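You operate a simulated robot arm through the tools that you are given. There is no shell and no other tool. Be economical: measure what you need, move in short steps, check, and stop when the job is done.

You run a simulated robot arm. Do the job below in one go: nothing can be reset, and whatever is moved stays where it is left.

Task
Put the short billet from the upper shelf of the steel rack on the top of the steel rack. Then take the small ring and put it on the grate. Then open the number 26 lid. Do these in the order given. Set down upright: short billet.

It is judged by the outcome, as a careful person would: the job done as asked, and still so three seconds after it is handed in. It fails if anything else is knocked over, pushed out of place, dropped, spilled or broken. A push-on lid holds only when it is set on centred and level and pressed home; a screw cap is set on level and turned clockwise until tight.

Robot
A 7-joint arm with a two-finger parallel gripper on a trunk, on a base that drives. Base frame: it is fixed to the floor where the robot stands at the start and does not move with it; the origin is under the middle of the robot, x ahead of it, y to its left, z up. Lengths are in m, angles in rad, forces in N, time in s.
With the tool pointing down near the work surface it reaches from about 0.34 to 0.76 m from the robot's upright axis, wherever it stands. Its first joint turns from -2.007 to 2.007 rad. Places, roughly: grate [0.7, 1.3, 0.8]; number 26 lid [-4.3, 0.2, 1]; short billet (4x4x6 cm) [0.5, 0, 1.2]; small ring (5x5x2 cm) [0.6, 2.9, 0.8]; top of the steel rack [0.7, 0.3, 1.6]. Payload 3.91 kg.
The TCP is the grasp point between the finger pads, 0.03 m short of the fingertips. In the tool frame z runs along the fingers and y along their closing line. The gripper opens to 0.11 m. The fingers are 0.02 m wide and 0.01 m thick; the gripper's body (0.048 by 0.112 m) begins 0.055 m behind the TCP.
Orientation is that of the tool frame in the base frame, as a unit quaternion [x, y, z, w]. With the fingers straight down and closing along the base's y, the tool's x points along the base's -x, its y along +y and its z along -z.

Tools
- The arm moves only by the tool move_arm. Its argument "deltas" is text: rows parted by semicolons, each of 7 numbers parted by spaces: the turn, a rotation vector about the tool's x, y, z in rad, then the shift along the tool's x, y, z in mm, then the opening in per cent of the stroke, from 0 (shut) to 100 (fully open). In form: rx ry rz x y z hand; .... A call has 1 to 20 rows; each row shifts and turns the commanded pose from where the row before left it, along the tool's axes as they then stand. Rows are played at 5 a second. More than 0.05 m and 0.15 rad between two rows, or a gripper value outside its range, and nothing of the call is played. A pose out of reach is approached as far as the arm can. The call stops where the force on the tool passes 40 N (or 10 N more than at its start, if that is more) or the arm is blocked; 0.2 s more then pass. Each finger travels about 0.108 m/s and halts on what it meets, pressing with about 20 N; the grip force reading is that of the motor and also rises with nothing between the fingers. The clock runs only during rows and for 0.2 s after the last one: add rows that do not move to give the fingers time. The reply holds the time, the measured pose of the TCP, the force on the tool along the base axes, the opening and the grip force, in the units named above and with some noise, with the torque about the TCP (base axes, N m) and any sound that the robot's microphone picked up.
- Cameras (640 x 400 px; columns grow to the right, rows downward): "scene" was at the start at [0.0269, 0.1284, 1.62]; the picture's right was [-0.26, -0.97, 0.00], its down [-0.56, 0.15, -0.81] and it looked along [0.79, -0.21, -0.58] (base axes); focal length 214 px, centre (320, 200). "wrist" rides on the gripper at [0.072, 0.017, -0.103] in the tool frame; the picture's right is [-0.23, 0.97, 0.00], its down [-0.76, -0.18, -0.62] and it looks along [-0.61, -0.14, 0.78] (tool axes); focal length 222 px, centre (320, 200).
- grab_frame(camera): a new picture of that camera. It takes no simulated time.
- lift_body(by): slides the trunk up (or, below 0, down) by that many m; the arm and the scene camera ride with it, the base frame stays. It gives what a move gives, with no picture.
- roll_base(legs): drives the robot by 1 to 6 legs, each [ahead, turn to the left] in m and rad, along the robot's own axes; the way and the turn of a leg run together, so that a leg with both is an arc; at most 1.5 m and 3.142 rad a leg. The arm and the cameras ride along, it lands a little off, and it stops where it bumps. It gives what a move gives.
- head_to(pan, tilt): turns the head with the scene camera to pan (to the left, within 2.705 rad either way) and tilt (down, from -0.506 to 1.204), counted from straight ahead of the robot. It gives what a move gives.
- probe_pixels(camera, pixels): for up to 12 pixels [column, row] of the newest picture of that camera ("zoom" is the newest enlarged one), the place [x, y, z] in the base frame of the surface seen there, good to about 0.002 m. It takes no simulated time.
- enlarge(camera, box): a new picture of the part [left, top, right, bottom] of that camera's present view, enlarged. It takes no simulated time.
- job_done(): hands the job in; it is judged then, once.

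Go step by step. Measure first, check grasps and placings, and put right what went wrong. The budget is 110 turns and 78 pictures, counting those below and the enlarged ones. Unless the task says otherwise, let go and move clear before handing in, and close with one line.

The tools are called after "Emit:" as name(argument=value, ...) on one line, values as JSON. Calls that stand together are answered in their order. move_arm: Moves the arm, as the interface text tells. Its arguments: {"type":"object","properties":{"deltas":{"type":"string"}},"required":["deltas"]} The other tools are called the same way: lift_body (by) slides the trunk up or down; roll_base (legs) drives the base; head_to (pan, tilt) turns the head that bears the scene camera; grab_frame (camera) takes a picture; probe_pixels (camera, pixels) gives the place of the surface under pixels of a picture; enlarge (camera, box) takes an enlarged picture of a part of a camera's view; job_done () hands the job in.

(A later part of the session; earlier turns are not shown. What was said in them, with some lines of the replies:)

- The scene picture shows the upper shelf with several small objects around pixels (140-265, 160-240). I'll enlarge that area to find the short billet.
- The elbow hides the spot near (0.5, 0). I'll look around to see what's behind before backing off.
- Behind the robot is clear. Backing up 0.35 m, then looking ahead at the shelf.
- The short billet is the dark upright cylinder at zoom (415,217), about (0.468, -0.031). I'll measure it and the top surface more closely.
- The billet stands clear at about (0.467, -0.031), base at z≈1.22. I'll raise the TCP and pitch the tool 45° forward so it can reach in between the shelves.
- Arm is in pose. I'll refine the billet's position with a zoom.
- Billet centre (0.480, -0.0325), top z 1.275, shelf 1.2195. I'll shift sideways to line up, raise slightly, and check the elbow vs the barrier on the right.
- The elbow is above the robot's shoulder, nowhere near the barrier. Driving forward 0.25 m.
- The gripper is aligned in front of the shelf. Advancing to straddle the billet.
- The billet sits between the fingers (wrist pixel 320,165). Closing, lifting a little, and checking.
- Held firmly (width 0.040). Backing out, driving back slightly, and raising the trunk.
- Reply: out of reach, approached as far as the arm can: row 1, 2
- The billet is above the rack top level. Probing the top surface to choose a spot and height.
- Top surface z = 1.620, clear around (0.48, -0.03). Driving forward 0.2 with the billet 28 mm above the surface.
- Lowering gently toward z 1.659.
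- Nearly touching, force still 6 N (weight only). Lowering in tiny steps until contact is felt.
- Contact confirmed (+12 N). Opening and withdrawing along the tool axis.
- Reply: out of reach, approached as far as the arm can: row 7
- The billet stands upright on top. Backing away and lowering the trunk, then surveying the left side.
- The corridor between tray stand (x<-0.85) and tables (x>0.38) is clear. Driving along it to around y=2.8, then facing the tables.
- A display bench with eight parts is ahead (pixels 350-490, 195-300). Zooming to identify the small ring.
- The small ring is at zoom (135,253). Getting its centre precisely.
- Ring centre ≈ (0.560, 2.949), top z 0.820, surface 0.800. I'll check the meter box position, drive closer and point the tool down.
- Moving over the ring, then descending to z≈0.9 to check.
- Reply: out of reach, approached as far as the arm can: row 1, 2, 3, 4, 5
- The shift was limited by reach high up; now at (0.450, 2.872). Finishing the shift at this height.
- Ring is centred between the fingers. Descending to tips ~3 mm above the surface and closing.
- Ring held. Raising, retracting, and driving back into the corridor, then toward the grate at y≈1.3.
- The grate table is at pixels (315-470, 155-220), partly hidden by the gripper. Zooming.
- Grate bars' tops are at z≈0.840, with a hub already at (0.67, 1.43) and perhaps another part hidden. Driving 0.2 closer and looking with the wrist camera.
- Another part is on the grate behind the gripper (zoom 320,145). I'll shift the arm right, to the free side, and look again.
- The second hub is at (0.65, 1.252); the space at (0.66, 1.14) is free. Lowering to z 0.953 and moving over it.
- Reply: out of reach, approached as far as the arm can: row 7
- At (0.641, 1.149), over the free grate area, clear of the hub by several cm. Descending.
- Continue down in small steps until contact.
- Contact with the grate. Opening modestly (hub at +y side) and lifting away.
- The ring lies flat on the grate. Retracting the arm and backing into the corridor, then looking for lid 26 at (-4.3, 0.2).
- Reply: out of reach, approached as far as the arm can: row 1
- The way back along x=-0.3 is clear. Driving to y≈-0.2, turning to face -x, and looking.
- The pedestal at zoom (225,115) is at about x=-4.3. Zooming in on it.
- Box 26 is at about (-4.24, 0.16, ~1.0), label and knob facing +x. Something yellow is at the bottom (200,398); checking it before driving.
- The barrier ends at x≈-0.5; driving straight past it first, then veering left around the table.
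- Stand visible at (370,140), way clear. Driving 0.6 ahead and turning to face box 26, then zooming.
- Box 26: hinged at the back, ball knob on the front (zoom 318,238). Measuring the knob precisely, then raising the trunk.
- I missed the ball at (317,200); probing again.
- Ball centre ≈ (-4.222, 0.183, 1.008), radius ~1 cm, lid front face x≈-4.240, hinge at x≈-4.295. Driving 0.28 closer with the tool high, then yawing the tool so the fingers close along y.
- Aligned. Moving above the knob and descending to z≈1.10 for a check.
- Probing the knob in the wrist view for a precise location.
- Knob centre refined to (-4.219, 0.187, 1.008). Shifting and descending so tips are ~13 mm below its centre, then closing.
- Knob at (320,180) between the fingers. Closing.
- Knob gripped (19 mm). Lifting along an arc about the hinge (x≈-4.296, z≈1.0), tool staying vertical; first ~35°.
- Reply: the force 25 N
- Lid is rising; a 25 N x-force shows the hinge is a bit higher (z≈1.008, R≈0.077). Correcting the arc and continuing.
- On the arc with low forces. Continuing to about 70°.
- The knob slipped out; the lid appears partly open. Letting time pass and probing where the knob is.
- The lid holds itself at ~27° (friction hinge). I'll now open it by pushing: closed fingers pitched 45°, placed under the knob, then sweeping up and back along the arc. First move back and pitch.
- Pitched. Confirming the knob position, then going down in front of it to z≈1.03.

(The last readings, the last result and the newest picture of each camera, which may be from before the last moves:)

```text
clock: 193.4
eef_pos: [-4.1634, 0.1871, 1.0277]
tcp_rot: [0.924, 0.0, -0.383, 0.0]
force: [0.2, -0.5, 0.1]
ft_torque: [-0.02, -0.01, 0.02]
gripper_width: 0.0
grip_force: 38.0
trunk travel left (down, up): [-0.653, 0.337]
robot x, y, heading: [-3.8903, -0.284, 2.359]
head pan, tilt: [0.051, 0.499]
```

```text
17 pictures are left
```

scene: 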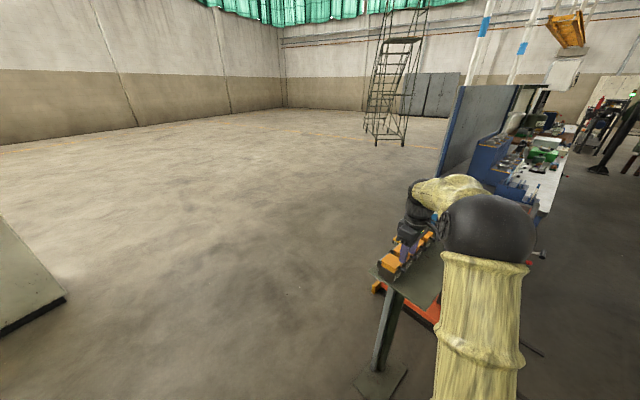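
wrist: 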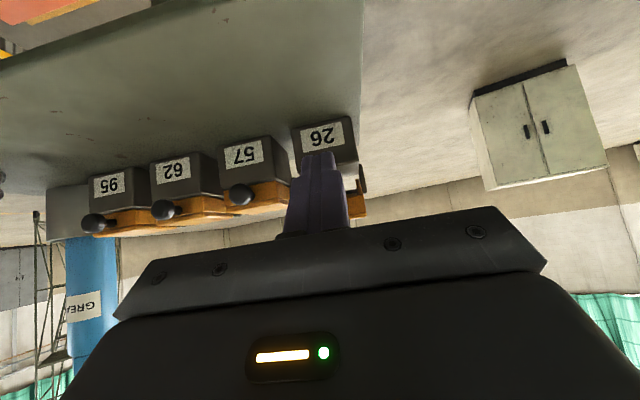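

Knob is right where expected. Sliding under it and pushing up-left along the arc to about 60°.

Emit:
move_arm(deltas="0 0 0 -10 0 16.5 0;0 0 0 -15 0 0 0;0 0 0 -10.3 0 0 0;0 0 0 -5.5 0 -1.4 0;0 0 0 -5.6 0 -1.4 0;0 0 0 -5.7 0 -0.5 0;0 0 0 -5.8 0 -0.6 0;0 0 0 -5.8 0 0.3 0;0 0 0 -5.8 0 0.4 0;0 0 0 -5.6 0 1.2 0;0 0 0 -5.6 0 1.2 0;0 0 0 0 0 0 0")

Emit:
grab_frame(camera="wrist")

Emit:
enlarge(camera="scene", box=[350, 190, 450, 300])

```text
clock: 196.0
eef_pos: [-4.2318, 0.1878, 1.0742]
tcp_rot: [0.924, 0.001, -0.383, 0.001]
force: [0.6, 0.6, 0.8]
ft_torque: [-0.03, -0.03, 0.02]
gripper_width: 0.0001
grip_force: 37.7
trunk travel left (down, up): [-0.653, 0.337]
robot x, y, heading: [-3.8899, -0.2869, 2.357]
head pan, tilt: [0.051, 0.499]
```

```text
16 pictures are left
```

wrist: 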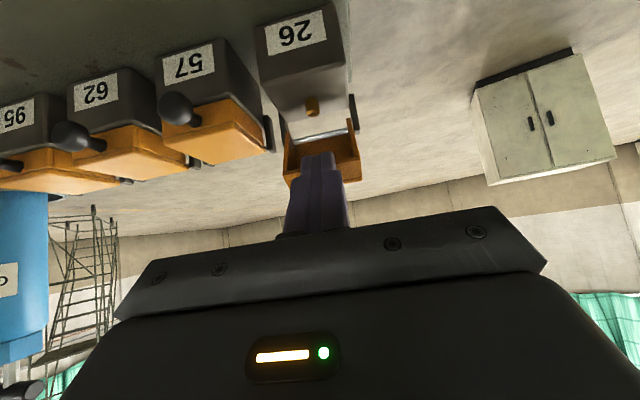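

```text
3.64 times, centred on (400, 245) of scene
```

zoom: 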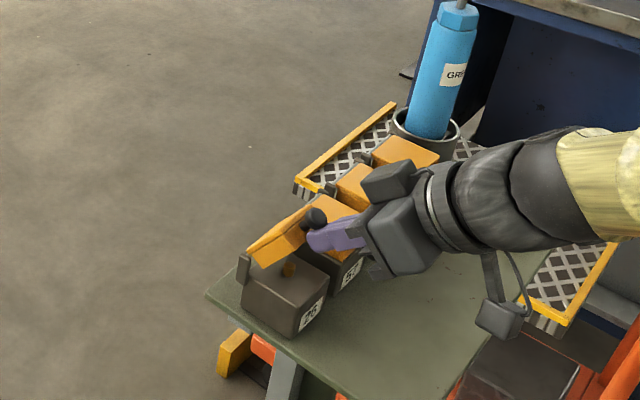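

The lid is following nicely (about 55-60°). Continuing to past vertical.

Emit:
move_arm(deltas="0 0 0 -5.4 0 2 0;0 0 0 -5.4 0 2 0;0 0 0 -5 0 2.8 0;0 0 0 -5 0 2.9 0;0 0 0 -4.6 0 3.5 0;0 0 0 -4.6 0 3.6 0;0 0 0 -4 0 4.1 0;0 0 0 -3.9 0 4.2 0;0 0 0 -3.3 0 4.7 0;0 0 0 -3.3 0 4.8 0;0 0 0 0 0 0 0")

Emit:
enlarge(camera="scene", box=[350, 190, 450, 300])

```text
clock: 197.1
eef_pos: [-4.2528, 0.1875, 1.089]
tcp_rot: [0.922, 0.0, -0.386, -0.006]
force: [9.5, -6.1, 23.9]
ft_torque: [-0.2, 0.43, 0.13]
gripper_width: 0.0
grip_force: 37.3
trunk travel left (down, up): [-0.653, 0.337]
robot x, y, heading: [-3.8901, -0.2835, 2.363]
head pan, tilt: [0.051, 0.499]
stopped in row 5: the force on the tool passed its limit at 42 N (the readings are from after the stop); the commanded pose is now the measured one
```

```text
3.64 times, centred on (400, 245) of scene
```

zoom: 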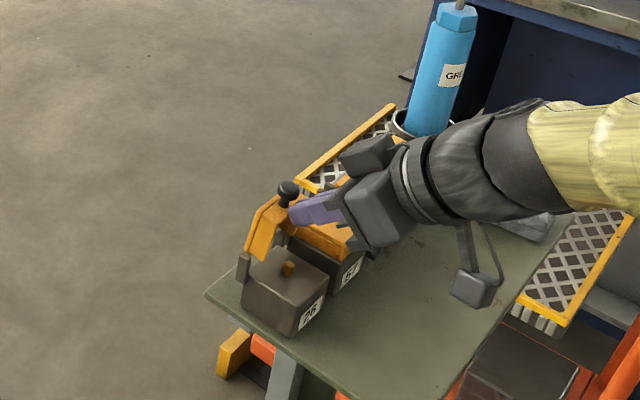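

The lid is near vertical; the fingertip is pressing down on its edge. Raising the tip to knob level and pushing straight back.

Emit:
move_arm(deltas="0 0 0 -3 0 -8 0;0 0 0 -5 0 -5 0;0 0 0 -3.5 0 3.5 0;0 0 0 -3.5 0 3.5 0;0 0 0 -3.5 0 3.5 0;0 0 0 -3.5 0 3.5 0;0 0 0 0 0 0 0")

Emit:
enlarge(camera="scene", box=[350, 190, 450, 300])

```text
clock: 198.7
eef_pos: [-4.2698, 0.1896, 1.0998]
tcp_rot: [0.923, -0.001, -0.384, -0.003]
force: [0.6, 0.0, 0.0]
ft_torque: [0.01, 0.03, 0.0]
gripper_width: 0.0002
grip_force: 37.8
trunk travel left (down, up): [-0.653, 0.337]
robot x, y, heading: [-3.8932, -0.2849, 2.358]
head pan, tilt: [0.051, 0.499]
```

```text
3.64 times, centred on (400, 245) of scene
```

zoom: 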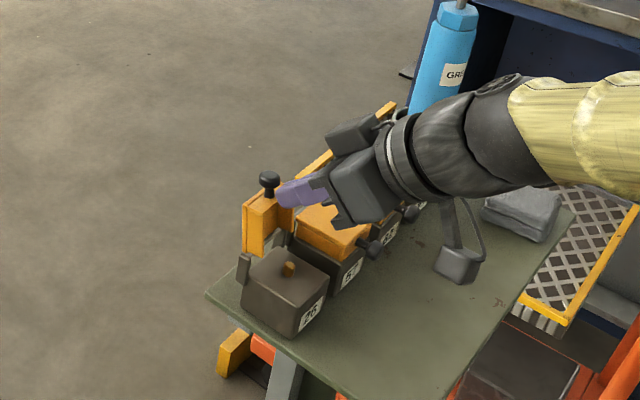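

The lid is about vertical. Pushing gently a bit further to see if there's a stop.

Emit:
move_arm(deltas="0 0 0 -3 0 3 0;0 0 0 -3 0 3 0;0 0 0 -3 0 3 0;0 0 0 0 0 0 0")

Emit:
enlarge(camera="scene", box=[350, 190, 450, 300])

```text
clock: 199.7
eef_pos: [-4.2839, 0.1896, 1.1002]
tcp_rot: [0.923, -0.001, -0.384, -0.002]
force: [0.7, 0.7, 0.7]
ft_torque: [0.0, 0.0, 0.01]
gripper_width: 0.0003
grip_force: 38.0
trunk travel left (down, up): [-0.653, 0.337]
robot x, y, heading: [-3.8904, -0.2856, 2.362]
head pan, tilt: [0.051, 0.499]
```

```text
3.64 times, centred on (400, 245) of scene
```

zoom: 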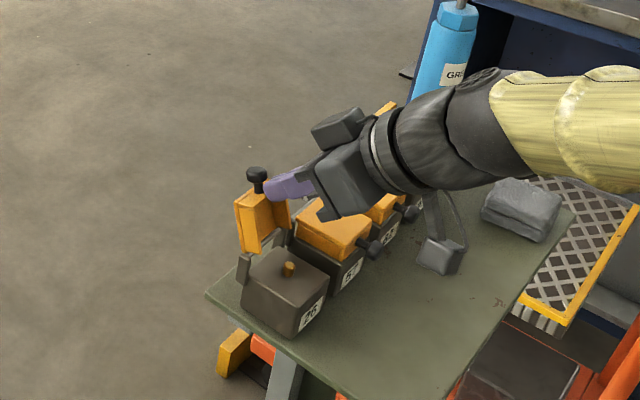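

Now past vertical (~103°), no resistance. One more short push, then withdraw.

Emit:
move_arm(deltas="0 0 0 -2.5 0 3.5 0;0 0 0 -2.5 0 3.5 0;0 0 0 -2.5 0 3.5 0;0 0 0 0 0 0 0")

Emit:
move_arm(deltas="0 0 0 8 0 -25 0;0 0 0 8 0 -40 0;0 0 0 0 0 -40 0;0 0 0 0 0 -40 0;0 0 0 0 0 0 0;0 0 0 0 0 0 0;0 0 0 0 0 0 0")

Emit:
enlarge(camera="scene", box=[350, 190, 450, 300])

Emit:
grab_frame(camera="wrist")

```text
clock: 200.7
eef_pos: [-4.2968, 0.1898, 1.097]
tcp_rot: [0.923, -0.001, -0.384, -0.003]
force: [0.3, 0.0, -0.7]
ft_torque: [-0.03, -0.01, -0.06]
gripper_width: 0.0001
grip_force: 38.0
trunk travel left (down, up): [-0.653, 0.337]
robot x, y, heading: [-3.8922, -0.2834, 2.358]
head pan, tilt: [0.051, 0.499]
```

```text
clock: 202.3
eef_pos: [-4.1814, 0.1889, 1.189]
tcp_rot: [0.923, -0.001, -0.385, -0.003]
force: [0.4, -0.1, 0.3]
ft_torque: [-0.03, 0.0, -0.02]
gripper_width: 0.0
grip_force: 37.1
trunk travel left (down, up): [-0.653, 0.337]
robot x, y, heading: [-3.8921, -0.2852, 2.357]
head pan, tilt: [0.051, 0.499]
```

```text
3.64 times, centred on (400, 245) of scene
```

zoom: 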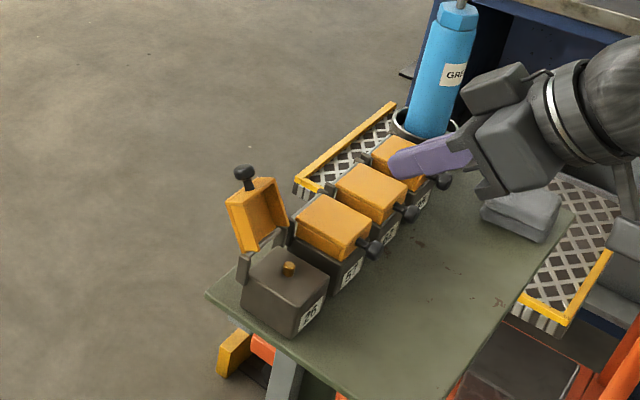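

```text
10 pictures are left
```

wrist: 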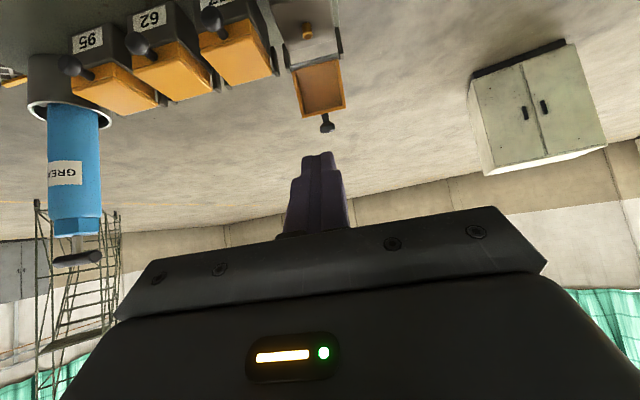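

Lid 26 stands open past vertical and stays there after I withdrew; boxes 57, 62 and 95 look unmoved. The billet and the ring were checked in place earlier, so I'm handing in.

Emit:
job_done()

```text
The job is handed in.
```

The job is handed in: the short billet is upright on top of the steel rack, the small ring is on the grate, and the number 26 lid is open.
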